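You operate a simulated robot arm through the tools that you are given. There is no shell and no other tool. Be economical: measure what you need, move in short steps, check, and stop when the job is done.

Carry out the task below with a simulated robot arm. There is one attempt and no reset: what you move stays moved.

TASK
Put things in order on the top of the work bench. At the end: the white filter from the top of the work bench stands where the blue oil can stood; the blue oil can from the top of the work bench stands where the blue rag stood; the blue rag from the top of the work bench stands where the green pad stood; the green pad is on the brown carton; whatever was shut is shut again. Leave all else as you found it, and nothing knocked over.
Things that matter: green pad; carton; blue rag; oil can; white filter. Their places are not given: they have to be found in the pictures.

The check looks at the end state, three seconds after you hand in, the way a careful person would. Anything else that was tipped, shoved, dropped, spilled or broken makes it a failure.

THE ROBOT
A 7-joint arm with a two-finger parallel gripper, fixed in place. Base frame: the origin is at the foot of the arm, x ahead of it, y to its left, z up; the work surface is at about z = 0. Lengths are in m, angles in degrees, forces in N, time in s.
With the tool pointing down near the work surface it reaches from about 0.24 to 0.62 m from the base axis. Its first joint turns from -66.0 to 66.0 degrees. Payload 2.6 kg.
The TCP is the grasp point between the finger pads, 0.03 m short of the fingertips. In the tool frame z runs along the fingers and y along their closing line. Largest opening 0.094 m; finger width 0.028, thickness 0.01; the body of the gripper, 0.05 by 0.096 m, starts 0.055 m behind the TCP.
Orientation is that of the tool frame in the base frame, as [roll, pitch, yaw] about the fixed x, y, z axes, in that order (R = Rz(yaw) Ry(pitch) Rx(roll)). With the fingers straight down and closing along the base's y, the tool's x points along the base's -x, its y along +y and its z along -z.

THE INTERFACE
- The arm moves only by the tool play_rows. Its argument "deltas" is a list of rows, each a list of 7 numbers: the shift along the base's x, y, z in m, then the turn, a rotation vector about the base's x, y, z in rad, then the gripper command, from -1 (shut) to 1 (fully open), values between in proportion. In form: [[x, y, z, ax, ay, az, jaw], ...]. A call has 1 to 20 rows; each row is the pose to reach, as a shift and turn from the pose commanded when the call began. A row lasts 0.2 s, in which the tool goes at most 0.05 m and 8.6 degrees; a call with a longer step from one row to the next is refused whole, and so is a gripper value outside its range. Where a pose cannot be reached the arm comes as near as it can. A force on the tool above 40 N (or 10 N above the force at the start of the call, whichever is more), or a blocked arm, ends the call early, and 0.2 s more pass. Each finger travels about 0.072 m/s and halts on what it meets, pressing with about 41 N; the grip force reading is that of the motor and also rises with nothing between the fingers. The clock runs only during rows and for 0.2 s after the last one: add rows that repeat a pose to give the fingers time. It gives the time, the measured TCP pose, the force on the tool (base axes), the opening and the grip force at its end, in the units of the frame above (readings bear some noise), and new pictures: "show" is both (left out), scene, wrist or none.
- Cameras (640 x 400 px; columns grow to the right, rows downward): "scene" is fixed at [0.0396, 0.4357, 0.5599]; the picture's right is [-0.75, -0.67, 0.00], its down [-0.45, 0.51, -0.73] and it looks along [0.49, -0.55, -0.68] (base axes); focal length 318 px, centre (320, 200). "wrist" rides on the gripper at [-0.037, 0, -0.058] in the tool frame; the picture's right is [0.00, -1.00, 0.00], its down [0.97, 0.00, -0.24] and it looks along [0.24, 0.00, 0.97] (tool axes); focal length 218 px, centre (320, 200).
- pixel_to_xyz(camera, pixels): for up to 12 pixels [column, row] of the newest picture of that camera ("zoom" is the newest enlarged one), the place [x, y, z] in the base frame of the surface seen there, good to about 0.002 m, but the place of the scene camera against the robot may be out by one fixed shift of up to 0.012 m in any direction. The clock stands still meanwhile.
- enlarge(camera, box): a new picture of the part [left, top, right, bottom] of that camera's present view, enlarged. The clock stands still meanwhile.
- finish_job(): hands the job in; it is judged then, once.

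Go step by step. Measure first, check grasps and placings, and put right what went wrong. The budget is 80 turns and 120 pictures, counting those below and the enlarged ones. Unless the task says otherwise, let go and move clear before handing in, and close with one line.

The tools are called after ">>>" by a JSON object that holds its "op" and its "data". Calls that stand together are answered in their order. play_rows: Moves the arm, as the interface text tells. Its arguments: {"type":"object","properties":{"deltas":{"type":"array","items":{"type":"array","items":{"type":"number"}}},"show":{"type":"string","enum":["both","scene","wrist","none"]}},"required":["deltas"]} The other tools are called the same way: pixel_to_xyz (camera, pixels) gives the place of the surface under pixels of a picture; enlarge (camera, box) takes an enlarged picture of a part of a camera's view; finish_job () hands the job in.

At the start:

```text
clock: 0.0
position: [0.3481, 0.2448, 0.3356]
ee_rot: [179.9, 0.1, -179.9]
contact_force: [1.2, 0.5, 0.3]
opening: 0.0939
grasp_force: 0.0
```

scene: 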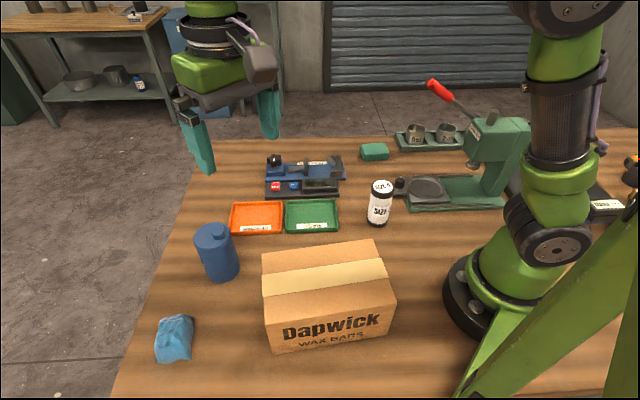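
wrist: 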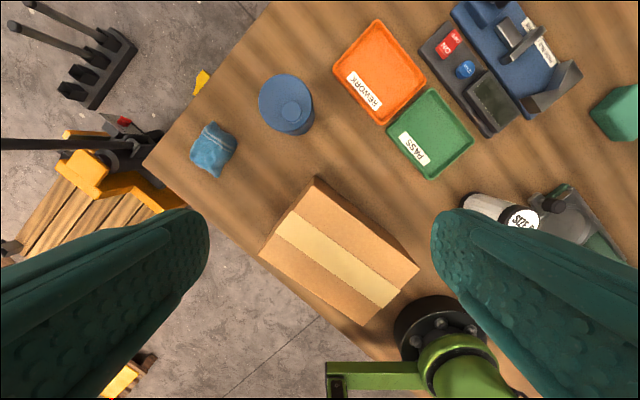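

The scene picture shows the green pad near (374,152), blue rag (174,338), blue can (216,252), white filter (380,203) and carton (328,295). I measure these first.

>>> {"op": "pixel_to_xyz", "data": {"camera": "scene", "pixels": [[374, 148], [374, 157], [175, 325], [172, 350], [212, 233], [222, 275], [381, 187], [379, 218], [262, 255], [374, 242], [396, 302], [268, 322]]}}

>>> {"op": "pixel_to_xyz", "data": {"camera": "wrist", "pixels": [[213, 150], [292, 110], [286, 90], [520, 218], [620, 112], [316, 178], [418, 267], [365, 322], [260, 252], [340, 250], [200, 175], [228, 135]]}}

>>> {"op": "enlarge", "data": {"camera": "scene", "box": [340, 120, 440, 240]}}

>>> {"op": "enlarge", "data": {"camera": "scene", "box": [130, 210, 270, 380]}}

```text
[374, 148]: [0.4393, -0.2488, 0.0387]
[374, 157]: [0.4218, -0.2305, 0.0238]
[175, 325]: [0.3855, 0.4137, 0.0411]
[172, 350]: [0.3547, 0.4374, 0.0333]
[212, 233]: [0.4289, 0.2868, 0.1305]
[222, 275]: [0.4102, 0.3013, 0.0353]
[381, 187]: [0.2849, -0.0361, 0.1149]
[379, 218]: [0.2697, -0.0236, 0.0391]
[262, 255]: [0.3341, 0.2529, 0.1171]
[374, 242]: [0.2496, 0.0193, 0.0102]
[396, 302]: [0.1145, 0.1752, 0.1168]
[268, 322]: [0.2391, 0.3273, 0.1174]
```

```text
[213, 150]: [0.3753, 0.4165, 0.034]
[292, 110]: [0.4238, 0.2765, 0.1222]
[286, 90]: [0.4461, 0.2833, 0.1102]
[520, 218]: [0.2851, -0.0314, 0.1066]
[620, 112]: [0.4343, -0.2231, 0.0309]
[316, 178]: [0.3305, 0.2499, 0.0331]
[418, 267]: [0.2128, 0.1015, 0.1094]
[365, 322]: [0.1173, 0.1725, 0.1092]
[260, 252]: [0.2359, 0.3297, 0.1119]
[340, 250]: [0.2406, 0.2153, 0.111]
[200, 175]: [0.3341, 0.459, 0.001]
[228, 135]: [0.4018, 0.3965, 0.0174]
```

```text
3.33 times, centred on (390, 180) of scene
```

zoom: 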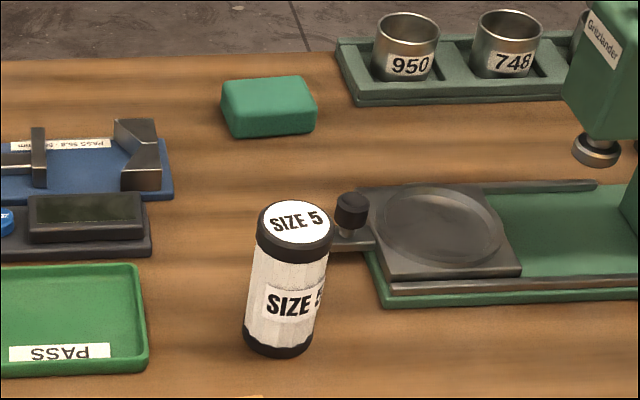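

```text
2.35 times, centred on (200, 295) of scene
```

zoom: 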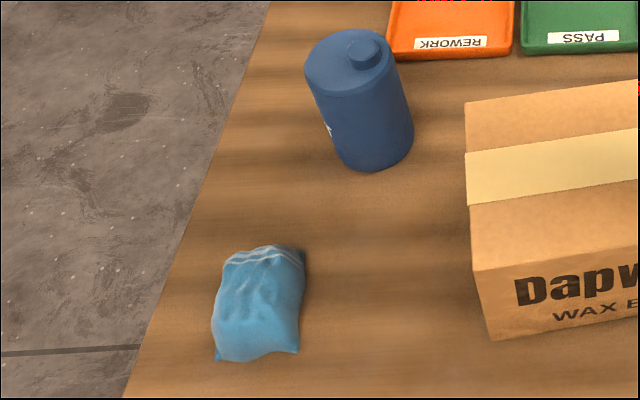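

Everything is located; pad is at about (0.43,-0.24), filter next to the press's knob. I measure the obstacles around pad and filter before moving there.

>>> {"op": "pixel_to_xyz", "data": {"camera": "scene", "pixels": [[432, 84], [465, 112], [492, 118], [528, 125], [413, 128], [398, 140], [398, 183], [340, 160], [305, 162], [336, 203], [474, 160], [410, 207]]}}

>>> {"op": "play_rows", "data": {"deltas": [[0.01, -0.05, 0, 0, 0, 0, 1], [0.02, -0.09, 0, 0, 0, 0, 1], [0.03, -0.135, 0, 0, 0, 0, 1], [0.04, -0.18, 0, 0, 0, 0, 1], [0.05, -0.225, 0, 0, 0, 0, 1], [0.06, -0.27, 0, 0, 0, 0, 1], [0.065, -0.315, 0, 0, 0, 0, 1], [0.07, -0.36, 0, 0, 0, 0, 1], [0.07, -0.4, 0, 0, 0, 0, 1], [0.07, -0.4, 0, 0, 0, 0, 1]]}}

```text
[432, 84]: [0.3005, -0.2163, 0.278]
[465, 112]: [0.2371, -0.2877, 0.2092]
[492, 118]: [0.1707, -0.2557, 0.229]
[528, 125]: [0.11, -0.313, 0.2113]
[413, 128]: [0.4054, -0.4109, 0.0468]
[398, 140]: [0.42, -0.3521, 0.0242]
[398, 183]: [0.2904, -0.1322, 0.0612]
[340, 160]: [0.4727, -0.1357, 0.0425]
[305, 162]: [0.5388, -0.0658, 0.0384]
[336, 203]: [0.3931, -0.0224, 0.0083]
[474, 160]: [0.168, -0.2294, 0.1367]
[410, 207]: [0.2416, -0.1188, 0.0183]
```

```text
refused: row 1 steps farther than a row can; nothing moved
```

The press lever's tip is at (0.30,-0.22,0.28), so I stay ahead of it at x > 0.4. The rows were too long; I use shorter steps.

>>> {"op": "play_rows", "data": {"deltas": [[0.015, -0.04, 0, 0, 0, 0, 1], [0.03, -0.08, 0, 0, 0, 0, 1], [0.045, -0.12, 0, 0, 0, 0, 1], [0.06, -0.16, 0, 0, 0, 0, 1], [0.07, -0.2, 0, 0, 0, 0, 1], [0.07, -0.245, 0, 0, 0, 0, 1], [0.07, -0.29, 0, 0, 0, 0, 1], [0.07, -0.335, 0, 0, 0, 0, 1], [0.07, -0.38, 0, 0, 0, 0, 1], [0.07, -0.42, 0, 0, 0, 0, 1], [0.07, -0.46, 0, 0, 0, 0, 1], [0.07, -0.46, 0, 0, 0, 0, 1]]}}

```text
clock: 2.6
position: [0.4192, -0.2186, 0.333]
ee_rot: [179.9, 0.0, 180.0]
contact_force: [-0.2, 0.3, 0.0]
opening: 0.0943
grasp_force: 0.0
```

scene: 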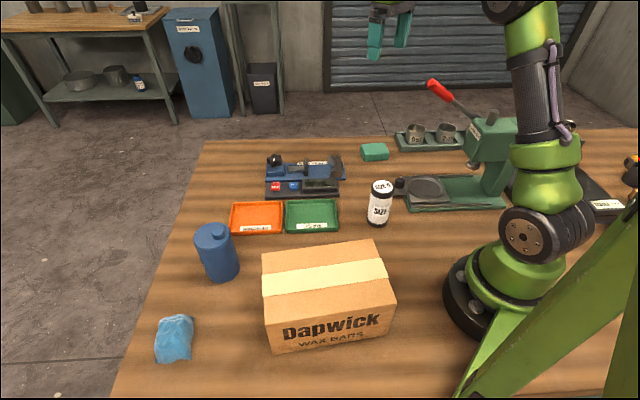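
wrist: 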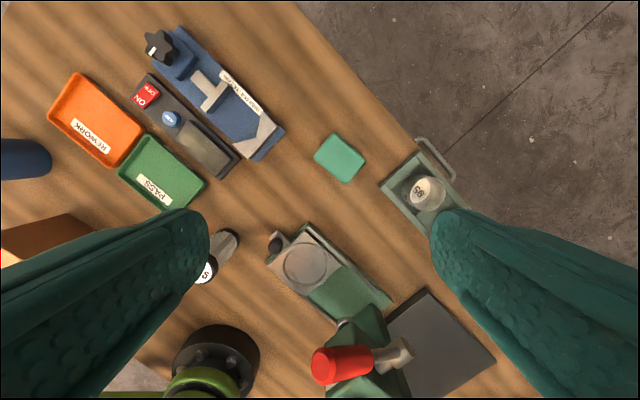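

The pad is at wrist (340,158), turned. I measure its corners.

>>> {"op": "pixel_to_xyz", "data": {"camera": "wrist", "pixels": [[335, 135], [363, 158], [345, 180], [317, 157], [340, 157], [300, 150], [375, 175]]}}

>>> {"op": "enlarge", "data": {"camera": "wrist", "box": [292, 120, 388, 190]}}

```text
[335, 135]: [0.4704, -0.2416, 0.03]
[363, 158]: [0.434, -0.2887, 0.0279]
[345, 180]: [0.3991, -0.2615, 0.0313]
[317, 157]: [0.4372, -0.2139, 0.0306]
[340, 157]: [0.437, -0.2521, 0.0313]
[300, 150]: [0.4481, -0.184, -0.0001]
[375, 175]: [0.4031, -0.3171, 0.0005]
```

```text
5.71 times, centred on (340, 155) of wrist
```

zoom: 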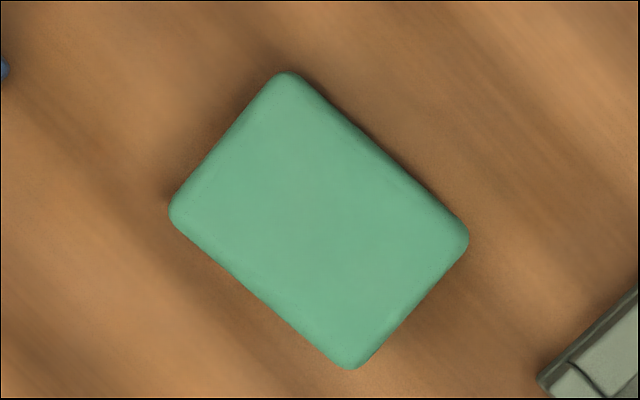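

The pad's top centre is about (0.4345,-0.252), 31 mm high, short side (≈45–50 mm) turned 52° from my closing line. I turn and come down above it, then check.

>>> {"op": "play_rows", "data": {"deltas": [[0.003, -0.005, -0.01, 0, 0, 0.13, 1], [0.006, -0.01, -0.03, 0, 0, 0.26, 1], [0.009, -0.016, -0.06, 0, 0, 0.39, 1], [0.012, -0.022, -0.09, 0, 0, 0.52, 1], [0.015, -0.028, -0.12, 0, 0, 0.65, 1], [0.015, -0.033, -0.15, 0, 0, 0.78, 1], [0.015, -0.033, -0.17, 0, 0, 0.905, 1], [0.015, -0.033, -0.19, 0, 0, 0.905, 1], [0.015, -0.033, -0.19, 0, 0, 0.905, 1]]}}

```text
clock: 4.6
position: [0.4322, -0.2467, 0.1431]
ee_rot: [-180.0, -0.1, -128.1]
contact_force: [-0.5, 0.0, 0.4]
opening: 0.0942
grasp_force: 0.0
```

scene: 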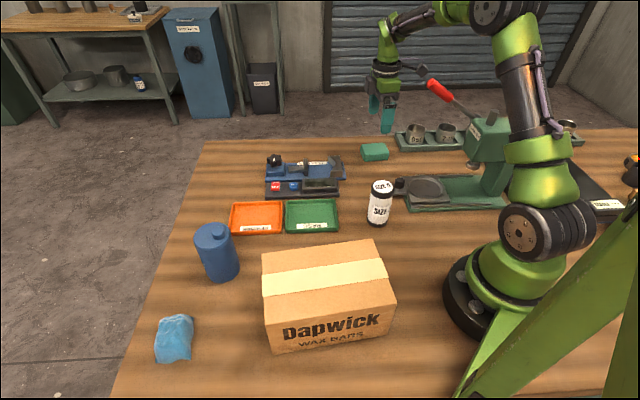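
wrist: 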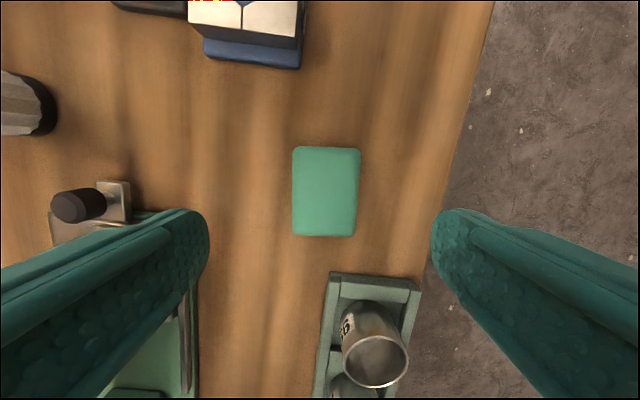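

Nearly aligned; the pad centre (326,191) is about 5 mm right of the TCP's foot (320,194). I measure its edges.

>>> {"op": "pixel_to_xyz", "data": {"camera": "wrist", "pixels": [[298, 152], [355, 154], [350, 231], [298, 230], [326, 191]]}}

```text
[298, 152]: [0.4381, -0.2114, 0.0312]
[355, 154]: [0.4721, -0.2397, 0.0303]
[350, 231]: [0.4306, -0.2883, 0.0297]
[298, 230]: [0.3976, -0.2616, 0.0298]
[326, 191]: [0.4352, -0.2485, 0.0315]
```

Pad centre is (0.4346,-0.2503), long side at 50°. I go down and grip it.

>>> {"op": "play_rows", "data": {"deltas": [[0.0024, -0.0036, -0.03, 0, 0, -0.03, 1], [0.0024, -0.0036, -0.06, 0, 0, -0.03, 1], [0.0024, -0.0036, -0.085, 0, 0, -0.03, 1], [0.0024, -0.0036, -0.1, 0, 0, -0.03, 1], [0.0024, -0.0036, -0.107, 0, 0, -0.03, 1], [0.0024, -0.0036, -0.107, 0, 0, -0.03, 1], [0.0024, -0.0036, -0.107, 0, 0, -0.03, 0], [0.0024, -0.0036, -0.107, 0, 0, -0.03, -0.3], [0.0024, -0.0036, -0.107, 0, 0, -0.03, -0.3], [0.0024, -0.0036, -0.107, 0, 0, -0.03, -0.3]], "show": "wrist"}}

```text
clock: 6.8
position: [0.4342, -0.2524, 0.0372]
ee_rot: [180.0, 0.0, -129.9]
contact_force: [-0.1, 0.5, 0.0]
opening: 0.054
grasp_force: 41.4
```

wrist: 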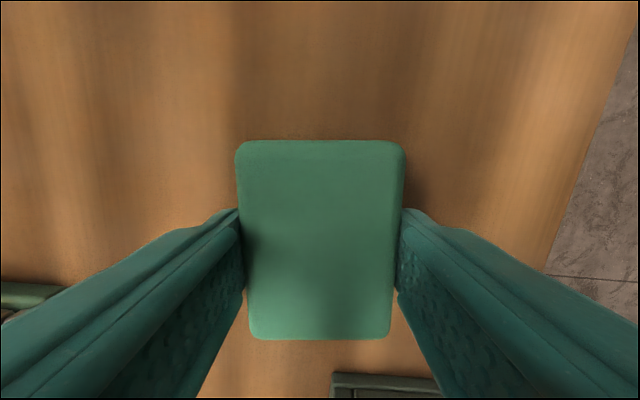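

The pad is held (opening 54 mm). I lift it and carry it over the carton centre (0.225,0.214), keeping its turn, which matches the carton's.

>>> {"op": "play_rows", "data": {"deltas": [[0, 0, 0.02, 0, 0, 0, -0.3], [0, 0, 0.06, 0, 0, 0, -0.3], [0, 0, 0.105, 0, 0, 0, -0.3], [0, 0, 0.15, 0, 0, 0, -0.3], [0, 0.01, 0.19, 0, 0, 0, -0.3], [0, 0.04, 0.213, 0, 0, 0, -0.3], [0, 0.08, 0.213, 0, 0, 0, -0.3], [0, 0.125, 0.213, 0, 0, 0, -0.3], [0, 0.17, 0.213, 0, 0, 0, -0.3], [-0.02, 0.21, 0.213, 0, 0, 0, -0.3], [-0.045, 0.25, 0.213, 0, 0, 0, -0.3], [-0.07, 0.285, 0.213, 0, 0, 0, -0.3], [-0.1, 0.32, 0.213, 0, 0, 0, -0.3], [-0.13, 0.355, 0.213, 0, 0, 0, -0.3], [-0.155, 0.39, 0.213, 0, 0, 0, -0.3], [-0.18, 0.425, 0.213, 0, 0, 0, -0.3], [-0.2, 0.455, 0.213, 0, 0, 0, -0.3], [-0.209, 0.466, 0.213, 0, 0, 0, -0.3], [-0.209, 0.466, 0.19, 0, 0, 0, -0.3], [-0.209, 0.466, 0.19, 0, 0, 0, -0.3]]}}

```text
clock: 11.0
position: [0.2256, 0.2144, 0.2274]
ee_rot: [-180.0, 0.0, -129.9]
contact_force: [-0.4, 0.0, -0.1]
opening: 0.0539
grasp_force: 41.4
```

scene: 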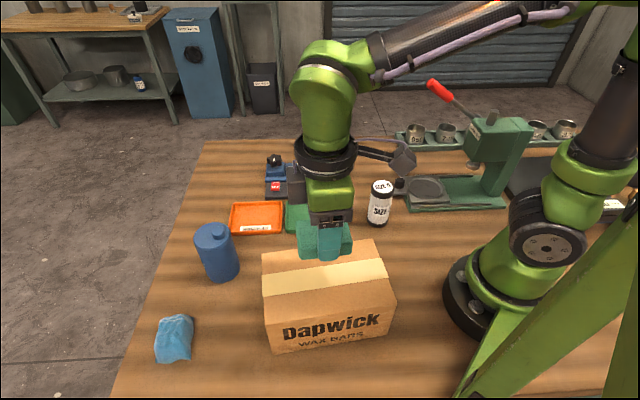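
wrist: 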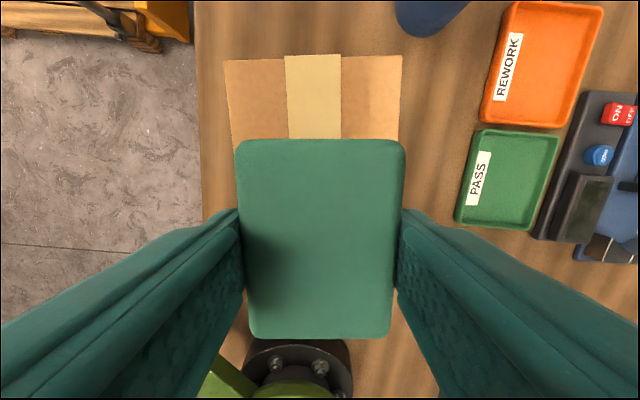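

The pad hangs above the carton, lined up with it. I lower it and let go.

>>> {"op": "play_rows", "data": {"deltas": [[0, 0, -0.03, 0, 0, 0, -0.3], [0, 0, -0.055, 0, 0, 0, -0.3], [0, 0, -0.07, 0, 0, 0, -0.3], [0, 0, -0.076, 0, 0, 0, -0.3], [0, 0, -0.079, 0, 0, 0, -0.3], [0, 0, -0.079, 0, 0, 0, -0.3]], "show": "none"}}

```text
clock: 12.4
position: [0.2272, 0.2125, 0.1491]
ee_rot: [-179.9, 0.0, -129.8]
contact_force: [0.3, 0.6, -0.4]
opening: 0.0539
grasp_force: 40.4
```

No contact force yet at z 0.149; I lower 2 mm more, release and rise.

>>> {"op": "play_rows", "data": {"deltas": [[0, 0, -0.002, 0, 0, 0, -0.3], [0, 0, -0.002, 0, 0, 0, 0.0], [0, 0, -0.002, 0, 0, 0, 0.3], [0, 0, -0.002, 0, 0, 0, 0.6], [0, 0, 0.0, 0, 0, 0, 0.7], [0, 0, 0.03, 0, 0, 0, 0.7], [0, 0, 0.07, 0, 0, 0, 1], [0, 0, 0.11, 0, 0, 0, 1], [0, 0, 0.15, 0, 0, 0, 1]]}}

```text
clock: 14.4
position: [0.2272, 0.2127, 0.2985]
ee_rot: [-180.0, 0.0, -129.8]
contact_force: [-0.3, 0.5, 0.2]
opening: 0.0938
grasp_force: 0.0
```

scene: 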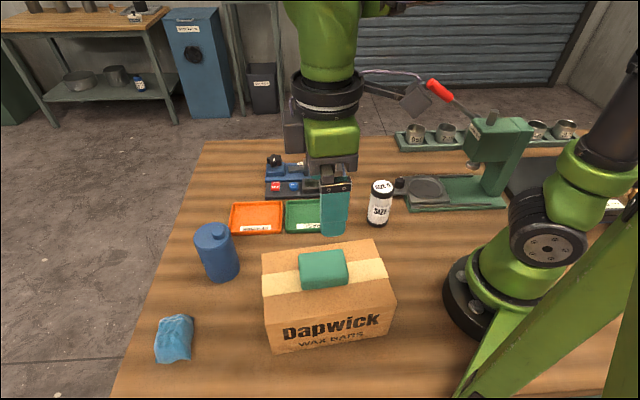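
wrist: 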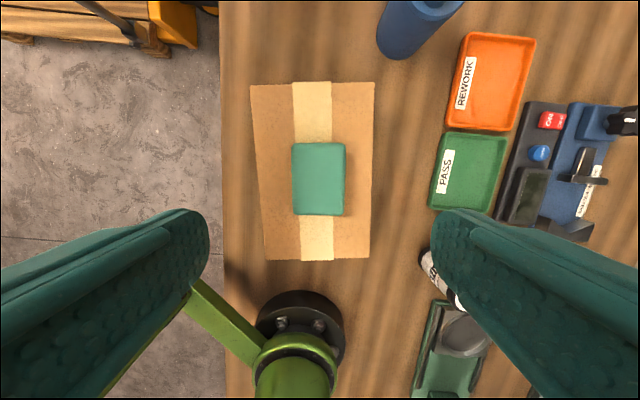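

The pad lies on the carton, squarely. Next I go above the rag near (0.37,0.42), turning back, for a close look.

>>> {"op": "play_rows", "data": {"deltas": [[0.02, 0.03, 0, 0, 0, -0.13, 1], [0.04, 0.06, 0, 0, 0, -0.26, 1], [0.06, 0.09, 0, 0, 0, -0.39, 1], [0.08, 0.12, 0, 0, 0, -0.52, 1], [0.1, 0.15, -0.01, 0, 0, -0.65, 1], [0.12, 0.175, -0.03, 0, 0, -0.78, 1], [0.14, 0.2, -0.05, 0, 0, -0.875, 1], [0.143, 0.205, -0.06, 0, 0, -0.875, 1], [0.143, 0.205, -0.06, 0, 0, -0.875, 1]], "show": "wrist"}}

```text
clock: 16.4
position: [0.3698, 0.4192, 0.2387]
ee_rot: [180.0, 0.0, 179.9]
contact_force: [0.2, -0.8, 0.1]
opening: 0.094
grasp_force: 0.1
```

wrist: 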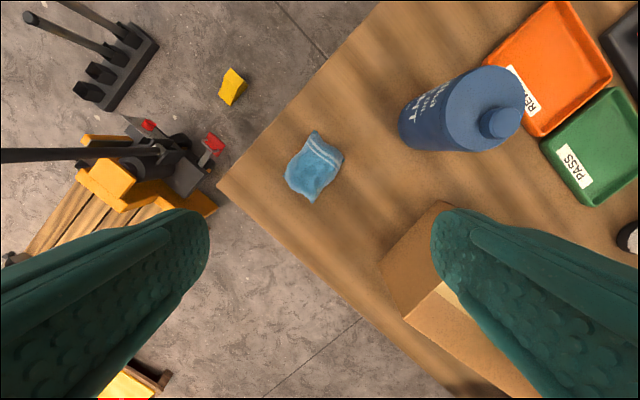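

>>> {"op": "enlarge", "data": {"camera": "wrist", "box": [270, 120, 366, 210]}}

>>> {"op": "pixel_to_xyz", "data": {"camera": "wrist", "pixels": [[316, 131], [343, 155], [312, 201], [286, 175], [300, 150], [330, 180], [315, 165], [480, 115], [500, 120], [489, 110], [390, 210]]}}

```text
4.44 times, centred on (318, 165) of wrist
```

zoom: 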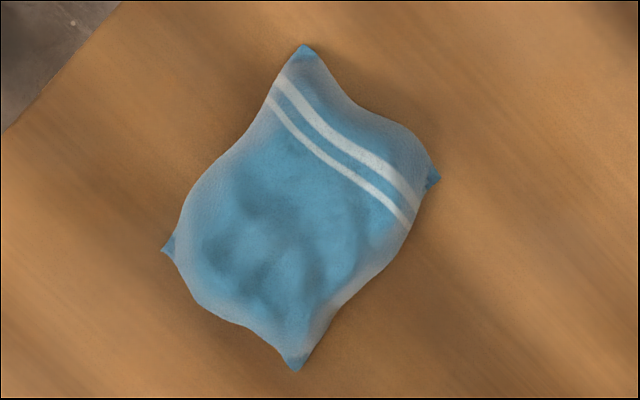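

```text
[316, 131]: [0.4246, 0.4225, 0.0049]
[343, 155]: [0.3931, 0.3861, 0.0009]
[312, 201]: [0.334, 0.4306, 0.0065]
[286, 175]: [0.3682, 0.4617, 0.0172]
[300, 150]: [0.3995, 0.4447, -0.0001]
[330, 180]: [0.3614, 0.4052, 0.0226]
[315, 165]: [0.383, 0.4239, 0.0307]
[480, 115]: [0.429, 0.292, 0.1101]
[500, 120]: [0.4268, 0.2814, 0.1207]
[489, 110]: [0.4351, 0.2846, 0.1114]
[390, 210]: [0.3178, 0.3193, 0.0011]
```

The rag's centre is about (0.380,0.425), its long axis at about -36°, about 50 mm across and 31 mm high. I turn -40° and come down above it.

>>> {"op": "play_rows", "data": {"deltas": [[0.002, 0.001, -0.02, 0, 0, -0.13, 1], [0.005, 0.002, -0.04, 0, 0, -0.26, 1], [0.007, 0.004, -0.06, 0, 0, -0.39, 1], [0.01, 0.006, -0.08, 0, 0, -0.52, 1], [0.01, 0.006, -0.1, 0, 0, -0.64, 1], [0.01, 0.006, -0.115, 0, 0, -0.7, 1], [0.01, 0.006, -0.115, 0, 0, -0.7, 1]], "show": "wrist"}}

```text
clock: 18.0
position: [0.3797, 0.4235, 0.125]
ee_rot: [179.9, 0.0, 139.8]
contact_force: [0.3, 0.0, -0.2]
opening: 0.0938
grasp_force: 0.1
```

wrist: 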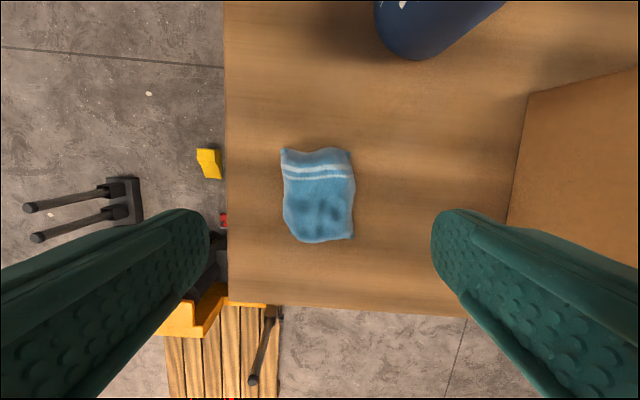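

The rag sits centred at (318,194) right under the grasp point. I go down and grip.

>>> {"op": "play_rows", "data": {"deltas": [[0, 0, -0.03, 0, 0, 0, 1], [0, 0, -0.06, 0, 0, 0, 1], [0, 0, -0.08, 0, 0, 0, 1], [0, 0, -0.091, 0, 0, 0, 1], [0, 0, -0.091, 0, 0, 0, 1], [0, 0, -0.091, 0, 0, 0, 0.4], [0, 0, -0.091, 0, 0, 0, 0], [0, 0, -0.091, 0, 0, 0, -0.3], [0, 0, -0.091, 0, 0, 0, -0.5], [0, 0, -0.091, 0, 0, 0, -0.5]], "show": "wrist"}}

```text
clock: 20.2
position: [0.3794, 0.4243, 0.0326]
ee_rot: [-180.0, 0.0, 140.0]
contact_force: [-0.6, 0.0, 0.3]
opening: 0.0481
grasp_force: 40.6
```

wrist: 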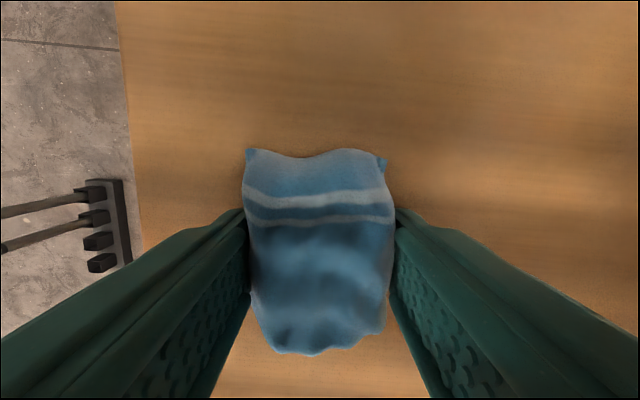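

The rag is held (48 mm). I lift and carry it toward the pad's old place (0.4346,-0.251).

>>> {"op": "play_rows", "data": {"deltas": [[0, 0, 0.02, 0, 0, 0, -0.5], [0, 0, 0.06, 0, 0, 0, -0.5], [0, 0, 0.105, 0, 0, 0, -0.5], [0, 0, 0.15, 0, 0, 0, -0.5], [0, 0, 0.195, 0, 0, 0, -0.5], [0.005, -0.035, 0.217, 0, 0, 0, -0.5], [0.01, -0.08, 0.217, 0, 0, 0, -0.5], [0.015, -0.125, 0.217, 0, 0, 0, -0.5], [0.02, -0.17, 0.217, 0, 0, 0, -0.5], [0.025, -0.218, 0.217, 0, 0, 0, -0.5], [0.03, -0.266, 0.217, 0, 0, 0, -0.5], [0.035, -0.314, 0.217, 0, 0, 0, -0.5], [0.04, -0.362, 0.217, 0, 0, 0, -0.5], [0.044, -0.41, 0.217, 0, 0, 0, -0.5], [0.048, -0.458, 0.217, 0, 0, 0, -0.5], [0.051, -0.506, 0.217, 0, 0, 0, -0.5], [0.054, -0.554, 0.217, 0, 0, 0, -0.5], [0.055, -0.6, 0.217, 0, 0, 0, -0.5], [0.055, -0.64, 0.217, 0, 0, 0, -0.5], [0.055, -0.675, 0.217, 0, 0, 0, -0.5]]}}

```text
clock: 24.4
position: [0.4347, -0.251, 0.2513]
ee_rot: [180.0, 0.0, 140.0]
contact_force: [0.2, 0.5, 0.1]
opening: 0.0485
grasp_force: 40.6
```

scene: 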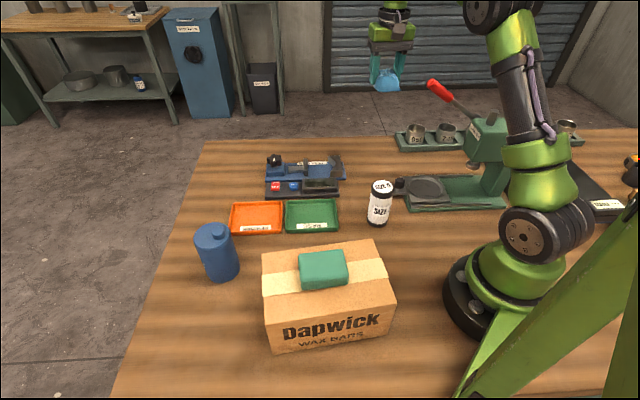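
wrist: 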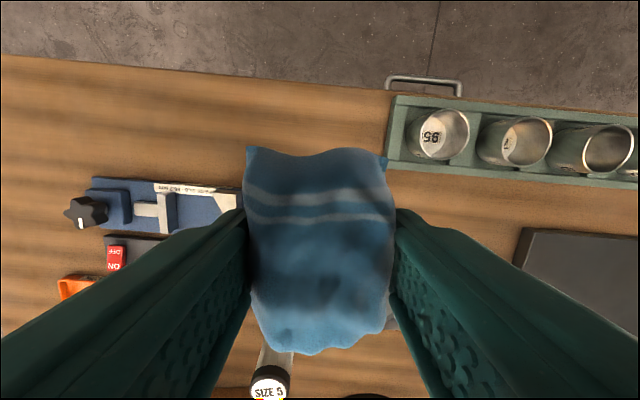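

The rag is over the pad's place. I lower it straight down, stopping just above the surface.

>>> {"op": "play_rows", "data": {"deltas": [[0, 0, -0.04, 0, 0, 0, -0.5], [0, 0, -0.08, 0, 0, 0, -0.5], [0, 0, -0.12, 0, 0, 0, -0.5], [0, 0, -0.16, 0, 0, 0, -0.5], [0, 0, -0.19, 0, 0, 0, -0.5], [0, 0, -0.21, 0, 0, 0, -0.5], [0, 0, -0.217, 0, 0, 0, -0.5], [0, 0, -0.217, 0, 0, 0, -0.5]], "show": "both"}}

```text
clock: 26.2
position: [0.434, -0.2493, 0.0345]
ee_rot: [180.0, 0.0, 139.9]
contact_force: [-0.6, 0.1, -0.4]
opening: 0.0484
grasp_force: 41.3
```

scene: 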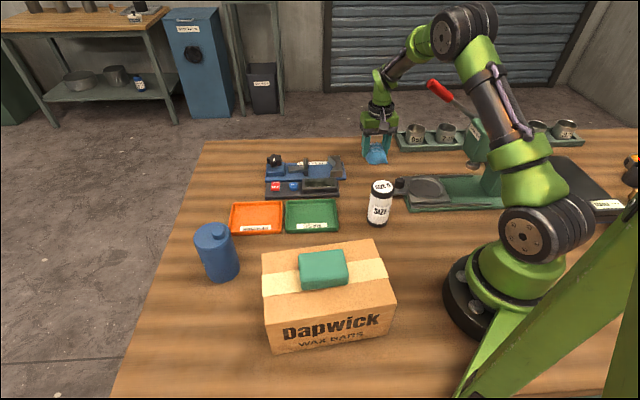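
wrist: 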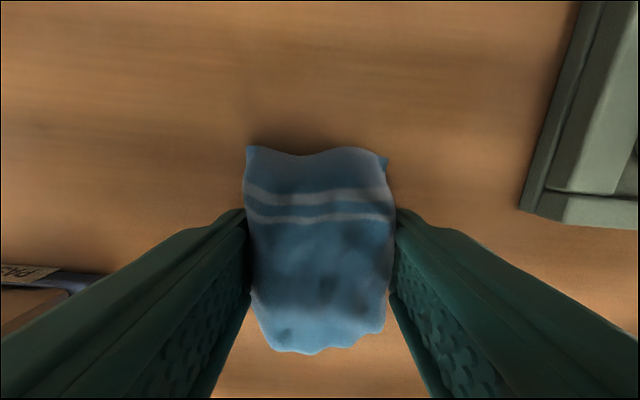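

Clear of the tray and the gauge. I set the rag the last millimetre down, let go with a partial opening and rise.

>>> {"op": "play_rows", "data": {"deltas": [[0, 0, -0.0015, 0, 0, 0, -0.3], [0, 0, -0.0015, 0, 0, 0, 0.1], [0, 0, -0.0015, 0, 0, 0, 0.4], [0, 0, -0.0015, 0, 0, 0, 0.55], [0, 0, 0.0, 0, 0, 0, 0.6], [0, 0, 0.03, 0, 0, 0, 0.6], [0, 0, 0.07, 0, 0, 0, 0.8], [0, 0, 0.11, 0, 0, 0, 1], [0, 0, 0.155, 0, 0, 0, 1], [0, 0, 0.2, 0, 0, 0, 1]]}}

```text
clock: 28.4
position: [0.4355, -0.2528, 0.2343]
ee_rot: [180.0, 0.0, 139.8]
contact_force: [-0.4, -0.2, 0.3]
opening: 0.0941
grasp_force: 0.0
```

scene: 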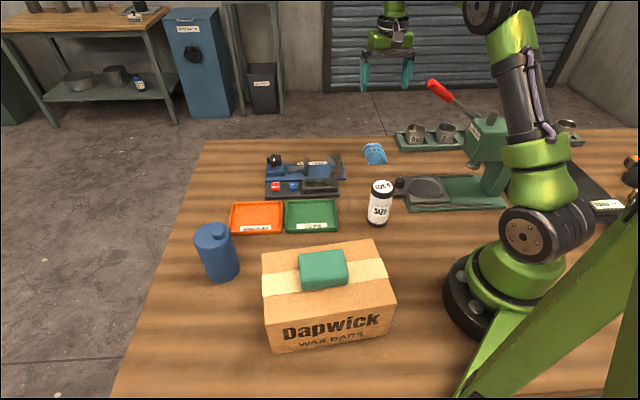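
wrist: 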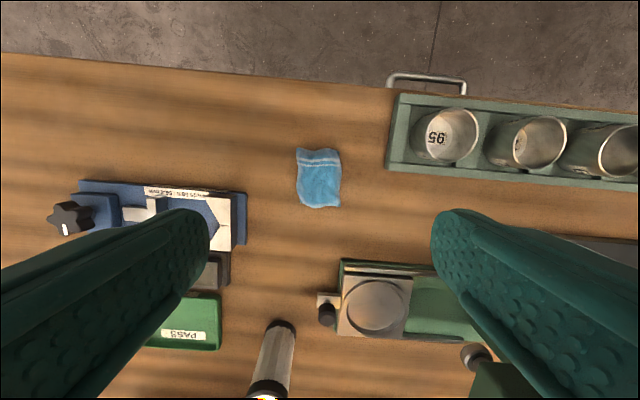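

The rag lies where the pad was. Now I go to the oil can, turning back to yaw 180, and look from above.

>>> {"op": "play_rows", "data": {"deltas": [[0, 0.04, 0.02, 0, 0, 0.1, 1], [0, 0.08, 0.03, 0, 0, 0.2, 1], [0, 0.12, 0.04, 0, 0, 0.3, 1], [0, 0.165, 0.05, 0, 0, 0.4, 1], [0, 0.21, 0.05, 0, 0, 0.5, 1], [0, 0.255, 0.05, 0, 0, 0.6, 1], [0, 0.3, 0.05, 0, 0, 0.7, 1], [0, 0.345, 0.05, 0, 0, 0.7, 1], [0, 0.39, 0.05, 0, 0, 0.7, 1], [0, 0.435, 0.05, 0, 0, 0.7, 1], [0, 0.48, 0.05, 0, 0, 0.7, 1], [-0.005, 0.52, 0.05, 0, 0, 0.7, 1], [-0.01, 0.54, 0.05, 0, 0, 0.7, 1], [-0.01, 0.54, 0.05, 0, 0, 0.7, 1]], "show": "wrist"}}

```text
clock: 31.4
position: [0.4236, 0.2921, 0.2818]
ee_rot: [-180.0, 0.0, -180.0]
contact_force: [-1.2, 0.2, -0.7]
opening: 0.094
grasp_force: 0.1
```

wrist: 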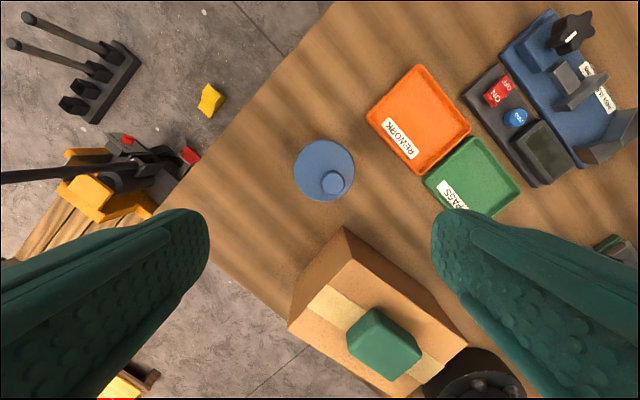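

>>> {"op": "enlarge", "data": {"camera": "wrist", "box": [280, 130, 368, 212]}}

>>> {"op": "pixel_to_xyz", "data": {"camera": "wrist", "pixels": [[323, 142], [296, 170], [352, 170], [322, 199], [333, 182], [322, 165], [345, 228]]}}

```text
4.88 times, centred on (324, 171) of wrist
```

zoom: 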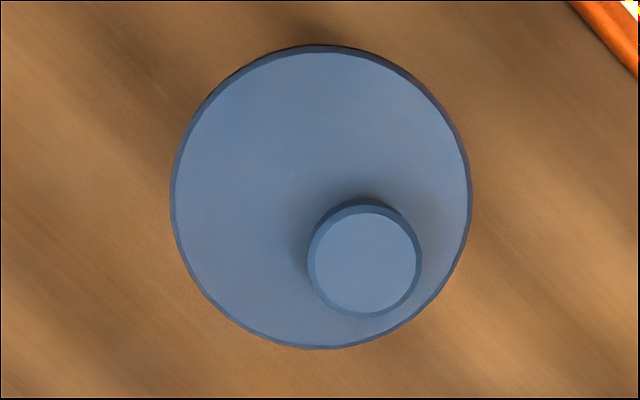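

```text
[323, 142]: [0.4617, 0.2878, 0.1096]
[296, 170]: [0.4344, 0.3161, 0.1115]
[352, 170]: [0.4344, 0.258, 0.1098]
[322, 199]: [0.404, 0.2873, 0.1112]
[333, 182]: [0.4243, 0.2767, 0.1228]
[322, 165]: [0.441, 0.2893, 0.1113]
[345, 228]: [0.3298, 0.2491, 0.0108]
```

The can's centre is (0.433,0.287), about 64 mm across, top 0.111, cap 0.123. I grip it at z 0.08 so the cap keeps clear of the gripper body.

>>> {"op": "play_rows", "data": {"deltas": [[0.005, -0.003, -0.04, 0, 0, 0, 1], [0.0094, -0.005, -0.08, 0, 0, 0, 1], [0.0094, -0.005, -0.115, 0, 0, 0, 1], [0.0094, -0.005, -0.15, 0, 0, 0, 1], [0.0094, -0.005, -0.18, 0, 0, 0, 1], [0.0094, -0.005, -0.2, 0, 0, 0, 1], [0.0094, -0.005, -0.202, 0, 0, 0, 1], [0.0094, -0.005, -0.202, 0, 0, 0, 1]], "show": "both"}}

```text
clock: 33.2
position: [0.4333, 0.2841, 0.0792]
ee_rot: [-180.0, 0.0, 180.0]
contact_force: [-0.1, 0.4, -0.4]
opening: 0.0939
grasp_force: 0.0
```

scene: 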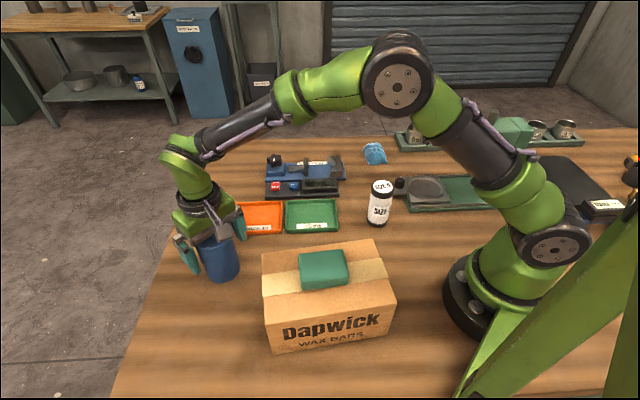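
wrist: 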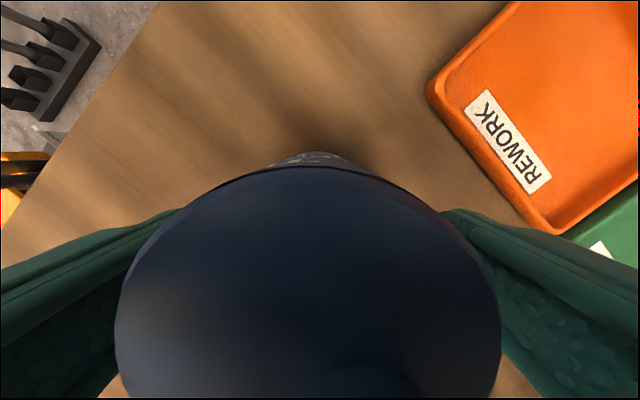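

The can is between the fingers, about 2 mm to the left. I shift over and close.

>>> {"op": "play_rows", "data": {"deltas": [[0, 0.0025, 0.001, 0, 0, 0, 1], [0, 0.0025, 0.001, 0, 0, 0, 0.6], [0, 0.0025, 0.001, 0, 0, 0, 0.3], [0, 0.0025, 0.001, 0, 0, 0, 0.1], [0, 0.0025, 0.001, 0, 0, 0, 0.1], [0, 0.0025, 0.001, 0, 0, 0, 0.1]], "show": "none"}}

```text
clock: 34.6
position: [0.4337, 0.2862, 0.0813]
ee_rot: [180.0, 0.1, 179.9]
contact_force: [1.9, -0.9, 0.4]
opening: 0.0659
grasp_force: 40.4
```

The can is held at 66 mm. I lift it 40 mm and carry it to the rag's old place (0.3795,0.425).

>>> {"op": "play_rows", "data": {"deltas": [[0, 0, 0.015, 0, 0, 0, 0.1], [0, 0, 0.04, 0, 0, 0, 0.1], [-0.01, 0.025, 0.04, 0, 0, 0, 0.1], [-0.02, 0.055, 0.04, 0, 0, 0, 0.1], [-0.033, 0.085, 0.04, 0, 0, 0, 0.1], [-0.045, 0.115, 0.04, 0, 0, 0, 0.1], [-0.0538, 0.138, 0.04, 0, 0, 0, 0.1], [-0.0538, 0.138, 0.04, 0, 0, 0, 0.1], [-0.0538, 0.138, 0.02, 0, 0, 0, 0.1], [-0.0538, 0.138, 0.005, 0, 0, 0, 0.1], [-0.0538, 0.138, 0.005, 0, 0, 0, 0.1]]}}

```text
clock: 37.0
position: [0.3814, 0.4253, 0.088]
ee_rot: [179.9, 0.0, 179.9]
contact_force: [0.0, -0.8, -6.0]
opening: 0.0662
grasp_force: 41.1
```

scene: 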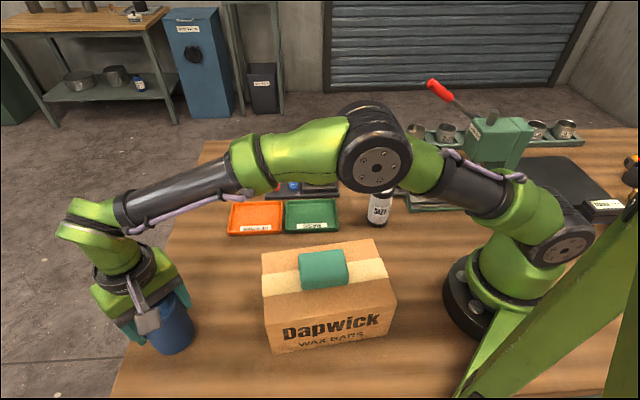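
wrist: 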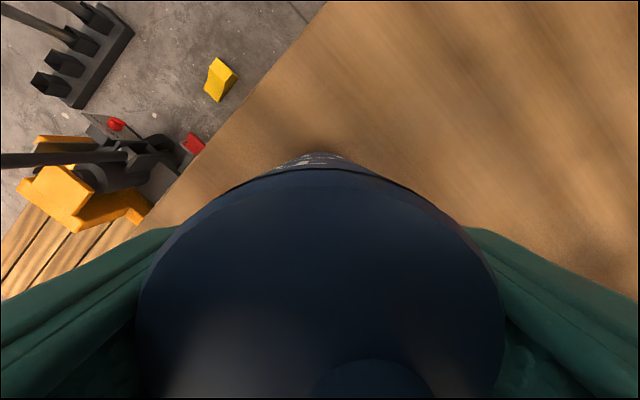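

The can hangs about 7 mm above the bench at the right place. I lower it until it carries on the bench.

>>> {"op": "play_rows", "data": {"deltas": [[0, 0, -0.003, 0, 0, 0, 0.1], [0, 0, -0.005, 0, 0, 0, 0.1], [0, 0, -0.006, 0, 0, 0, 0.1], [0, 0, -0.006, 0, 0, 0, 0.1]], "show": "none"}}

```text
clock: 38.0
position: [0.3806, 0.4248, 0.0813]
ee_rot: [-179.9, 0.0, 180.0]
contact_force: [-2.0, -1.9, 2.5]
opening: 0.0662
grasp_force: 40.6
```

The force has turned from -6 to +2.5 N, so the can stands on the bench. I let go and rise straight up.

>>> {"op": "play_rows", "data": {"deltas": [[0, 0, 0, 0, 0, 0, 0.3], [0, 0, 0, 0, 0, 0, 0.6], [0, 0, 0, 0, 0, 0, 1], [0, 0, 0, 0, 0, 0, 1], [0, 0, 0.03, 0, 0, 0, 1], [0, 0, 0.07, 0, 0, 0, 1], [0, 0, 0.11, 0, 0, 0, 1], [0, 0, 0.155, 0, 0, 0, 1], [0, 0, 0.2, 0, 0, 0, 1], [0, 0, 0.2, 0, 0, 0, 1]]}}

```text
clock: 40.2
position: [0.3711, 0.4243, 0.2789]
ee_rot: [-179.9, 0.1, -180.0]
contact_force: [-0.3, 0.4, 0.9]
opening: 0.0942
grasp_force: 0.0
out of reach, approached as far as the arm can: row 9, 10
```

scene: 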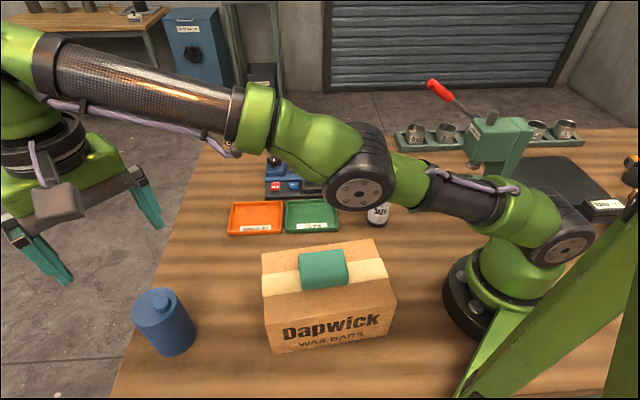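
wrist: 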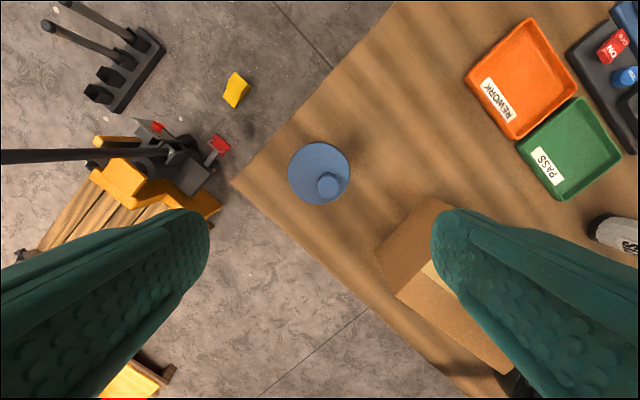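

The can stands upright in the rag's place. Now I move above the filter at about (0.285,-0.033).

>>> {"op": "play_rows", "data": {"deltas": [[0, -0.04, 0, 0, 0, 0, 1], [-0.004, -0.085, 0, 0, 0, 0, 1], [-0.01, -0.13, 0, 0, 0, 0, 1], [-0.02, -0.175, 0, 0, 0, 0, 1], [-0.03, -0.22, 0, 0, 0, 0, 1], [-0.04, -0.265, 0, 0, 0, 0, 1], [-0.05, -0.31, 0, 0, 0, 0, 1], [-0.06, -0.355, 0, 0, 0, 0, 1], [-0.07, -0.4, 0, 0, 0, 0, 1], [-0.075, -0.44, 0, 0, 0, 0, 1], [-0.08, -0.455, 0, 0, 0, 0, 1], [-0.08, -0.455, 0, 0, 0, 0, 1]]}}

```text
clock: 42.8
position: [0.2935, -0.0325, 0.2815]
ee_rot: [180.0, 0.1, -179.9]
contact_force: [-0.4, 0.7, -0.8]
opening: 0.0943
grasp_force: 0.1
out of reach, approached as far as the arm can: row 1, 2, 3, 4, 5, 6, 7, 8
```

scene: 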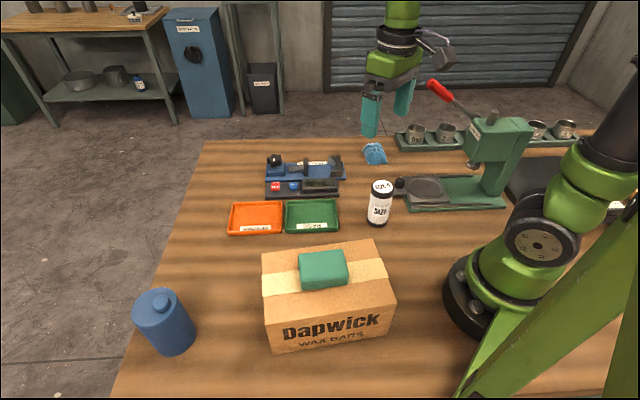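
wrist: 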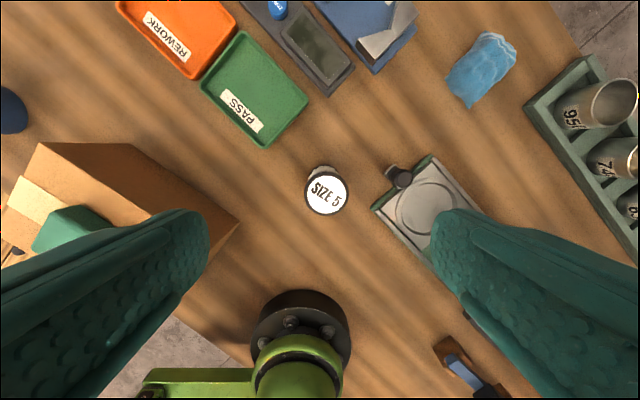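

>>> {"op": "enlarge", "data": {"camera": "wrist", "box": [280, 150, 420, 240]}}

>>> {"op": "pixel_to_xyz", "data": {"camera": "wrist", "pixels": [[326, 173], [306, 193], [346, 193], [326, 213], [319, 170], [401, 180], [388, 167], [370, 210], [440, 155], [236, 222]]}}

```text
4.44 times, centred on (350, 195) of wrist
```

zoom: 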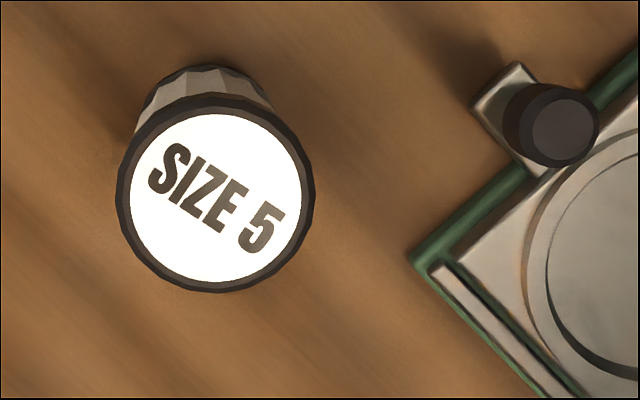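

```text
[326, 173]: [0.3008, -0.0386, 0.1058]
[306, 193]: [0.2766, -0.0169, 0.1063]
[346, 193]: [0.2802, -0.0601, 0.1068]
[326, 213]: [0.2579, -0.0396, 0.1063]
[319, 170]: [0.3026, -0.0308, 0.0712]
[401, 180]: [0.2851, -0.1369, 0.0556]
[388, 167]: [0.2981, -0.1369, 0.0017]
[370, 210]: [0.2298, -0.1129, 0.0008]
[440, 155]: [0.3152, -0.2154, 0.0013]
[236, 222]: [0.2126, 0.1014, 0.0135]
```

The filter's centre is (0.279,-0.039), about 44 mm across, top 0.106; the knob starts at y ≈ -0.12, clear of the fingers. I go down to z 0.065.

>>> {"op": "play_rows", "data": {"deltas": [[-0.006, -0.003, -0.03, 0, 0, 0, 1], [-0.0145, -0.0065, -0.07, 0, 0, 0, 0.9], [-0.0145, -0.0065, -0.11, 0, 0, 0, 0.8], [-0.0145, -0.0065, -0.14, 0, 0, 0, 0.7], [-0.0145, -0.0065, -0.14, 0, 0, 0, 0.7]], "show": "both"}}

```text
clock: 44.0
position: [0.2794, -0.0375, 0.1369]
ee_rot: [-179.9, 0.0, -179.9]
contact_force: [0.4, 0.1, -0.2]
opening: 0.0803
grasp_force: 0.0
```

scene: 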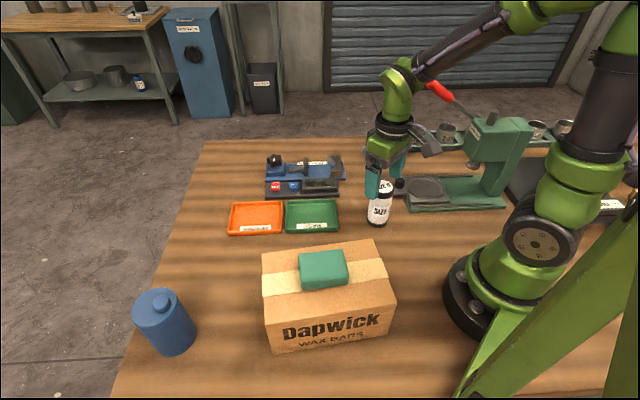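
wrist: 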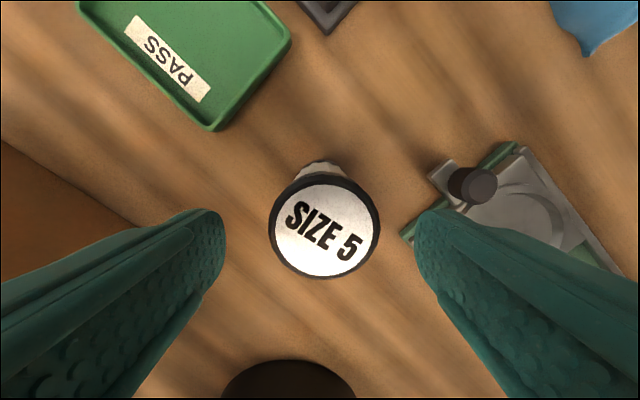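

Still clear on both sides. I check the filter's centre once more from here.

>>> {"op": "pixel_to_xyz", "data": {"camera": "wrist", "pixels": [[325, 174], [325, 276], [272, 225], [376, 225], [325, 225]]}}

```text
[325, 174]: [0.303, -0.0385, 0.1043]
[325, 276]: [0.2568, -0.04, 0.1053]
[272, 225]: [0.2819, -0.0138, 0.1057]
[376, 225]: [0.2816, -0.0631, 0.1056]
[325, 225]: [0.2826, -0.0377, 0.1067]
```

Centre (0.280,-0.0385). I go down and close.

>>> {"op": "play_rows", "data": {"deltas": [[0.001, -0.001, -0.03, 0, 0, 0, 0.7], [0.001, -0.001, -0.055, 0, 0, 0, 0.7], [0.001, -0.001, -0.07, 0, 0, 0, 0.7], [0.001, -0.001, -0.07, 0, 0, 0, 0.7], [0.001, -0.001, -0.07, 0, 0, 0, 0.3], [0.001, -0.001, -0.07, 0, 0, 0, 0], [0.001, -0.001, -0.07, 0, 0, 0, -0.3], [0.001, -0.001, -0.07, 0, 0, 0, -0.3], [0.001, -0.001, -0.07, 0, 0, 0, -0.3]], "show": "wrist"}}

```text
clock: 46.0
position: [0.2786, -0.0393, 0.066]
ee_rot: [180.0, 0.0, 180.0]
contact_force: [-0.5, 0.5, 0.6]
opening: 0.0489
grasp_force: 41.1
```

wrist: 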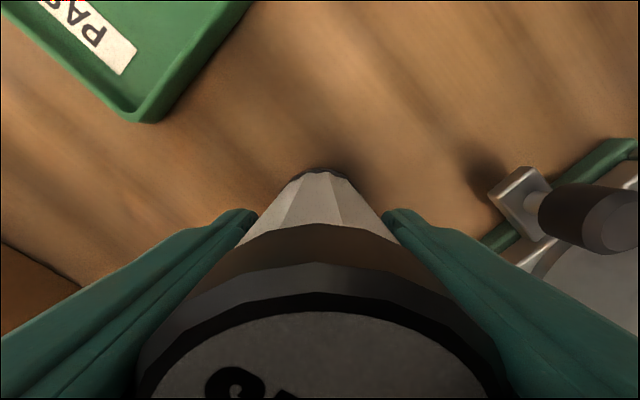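

The filter is held (49 mm). I lift it well up and carry it over to the can's old place (0.433,0.287).

>>> {"op": "play_rows", "data": {"deltas": [[0, 0, 0.02, 0, 0, 0, -0.3], [0, 0, 0.06, 0, 0, 0, -0.3], [0, 0, 0.1, 0, 0, 0, -0.3], [0, 0, 0.14, 0, 0, 0, -0.3], [0.02, 0.02, 0.15, 0, 0, 0, -0.3], [0.045, 0.05, 0.15, 0, 0, 0, -0.3], [0.07, 0.085, 0.15, 0, 0, 0, -0.3], [0.095, 0.12, 0.15, 0, 0, 0, -0.3], [0.12, 0.155, 0.15, 0, 0, 0, -0.3], [0.14, 0.19, 0.15, 0, 0, 0, -0.3], [0.153, 0.23, 0.15, 0, 0, 0, -0.3], [0.153, 0.27, 0.15, 0, 0, 0, -0.3], [0.153, 0.305, 0.15, 0, 0, 0, -0.3], [0.153, 0.326, 0.15, 0, 0, 0, -0.3], [0.153, 0.326, 0.12, 0, 0, 0, -0.3], [0.153, 0.326, 0.08, 0, 0, 0, -0.3], [0.153, 0.326, 0.04, 0, 0, 0, -0.3], [0.153, 0.326, 0.02, 0, 0, 0, -0.3], [0.153, 0.326, 0.007, 0, 0, 0, -0.3], [0.153, 0.326, 0.007, 0, 0, 0, -0.3]]}}

```text
clock: 50.2
position: [0.4332, 0.2879, 0.0736]
ee_rot: [-179.9, 0.0, -180.0]
contact_force: [0.4, 0.0, -1.7]
opening: 0.0485
grasp_force: 40.8
```

scene: 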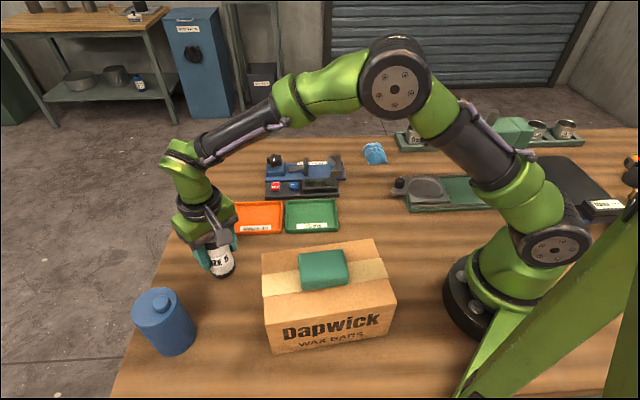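
wrist: 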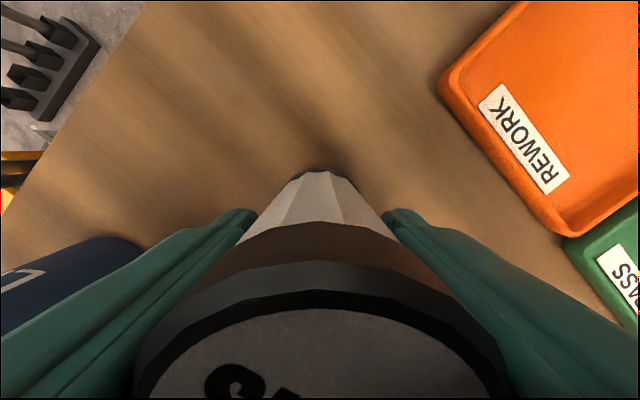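

The filter hangs 7 mm above the can's old place, clear of the can and tray. I lower it to the bench.

>>> {"op": "play_rows", "data": {"deltas": [[0, 0, -0.004, 0, 0, 0, -0.3], [0, 0, -0.006, 0, 0, 0, -0.3], [0, 0, -0.0075, 0, 0, 0, -0.3], [0, 0, -0.0075, 0, 0, 0, -0.3]], "show": "none"}}

```text
clock: 51.2
position: [0.4325, 0.2868, 0.0662]
ee_rot: [-179.9, 0.0, -179.9]
contact_force: [0.1, 0.2, -0.9]
opening: 0.0489
grasp_force: 41.1
```

The bench barely carries it yet; I lower 1 mm more.

>>> {"op": "play_rows", "data": {"deltas": [[0, 0, -0.001, 0, 0, 0, -0.3], [0, 0, -0.001, 0, 0, 0, -0.3]], "show": "none"}}

```text
clock: 51.8
position: [0.4324, 0.2879, 0.0666]
ee_rot: [-180.0, 0.0, 180.0]
contact_force: [-1.1, -1.4, 4.5]
opening: 0.0488
grasp_force: 41.4
```

Now +4.5 N upward: the filter stands on the bench. I let go and rise.

>>> {"op": "play_rows", "data": {"deltas": [[0, 0, 0, 0, 0, 0, 0], [0, 0, 0, 0, 0, 0, 0.3], [0, 0, 0, 0, 0, 0, 0.7], [0, 0, 0, 0, 0, 0, 0.7], [0, 0, 0.03, 0, 0, 0, 0.7], [0, 0, 0.07, 0, 0, 0, 0.8], [0, 0, 0.11, 0, 0, 0, 1], [-0.01, -0.02, 0.15, 0, 0, 0, 1], [-0.02, -0.05, 0.19, 0, 0, 0, 1], [-0.03, -0.08, 0.22, 0, 0, 0, 1], [-0.03, -0.08, 0.22, 0, 0, 0, 1]]}}

```text
refused: row 9 steps farther than a row can; nothing moved
```

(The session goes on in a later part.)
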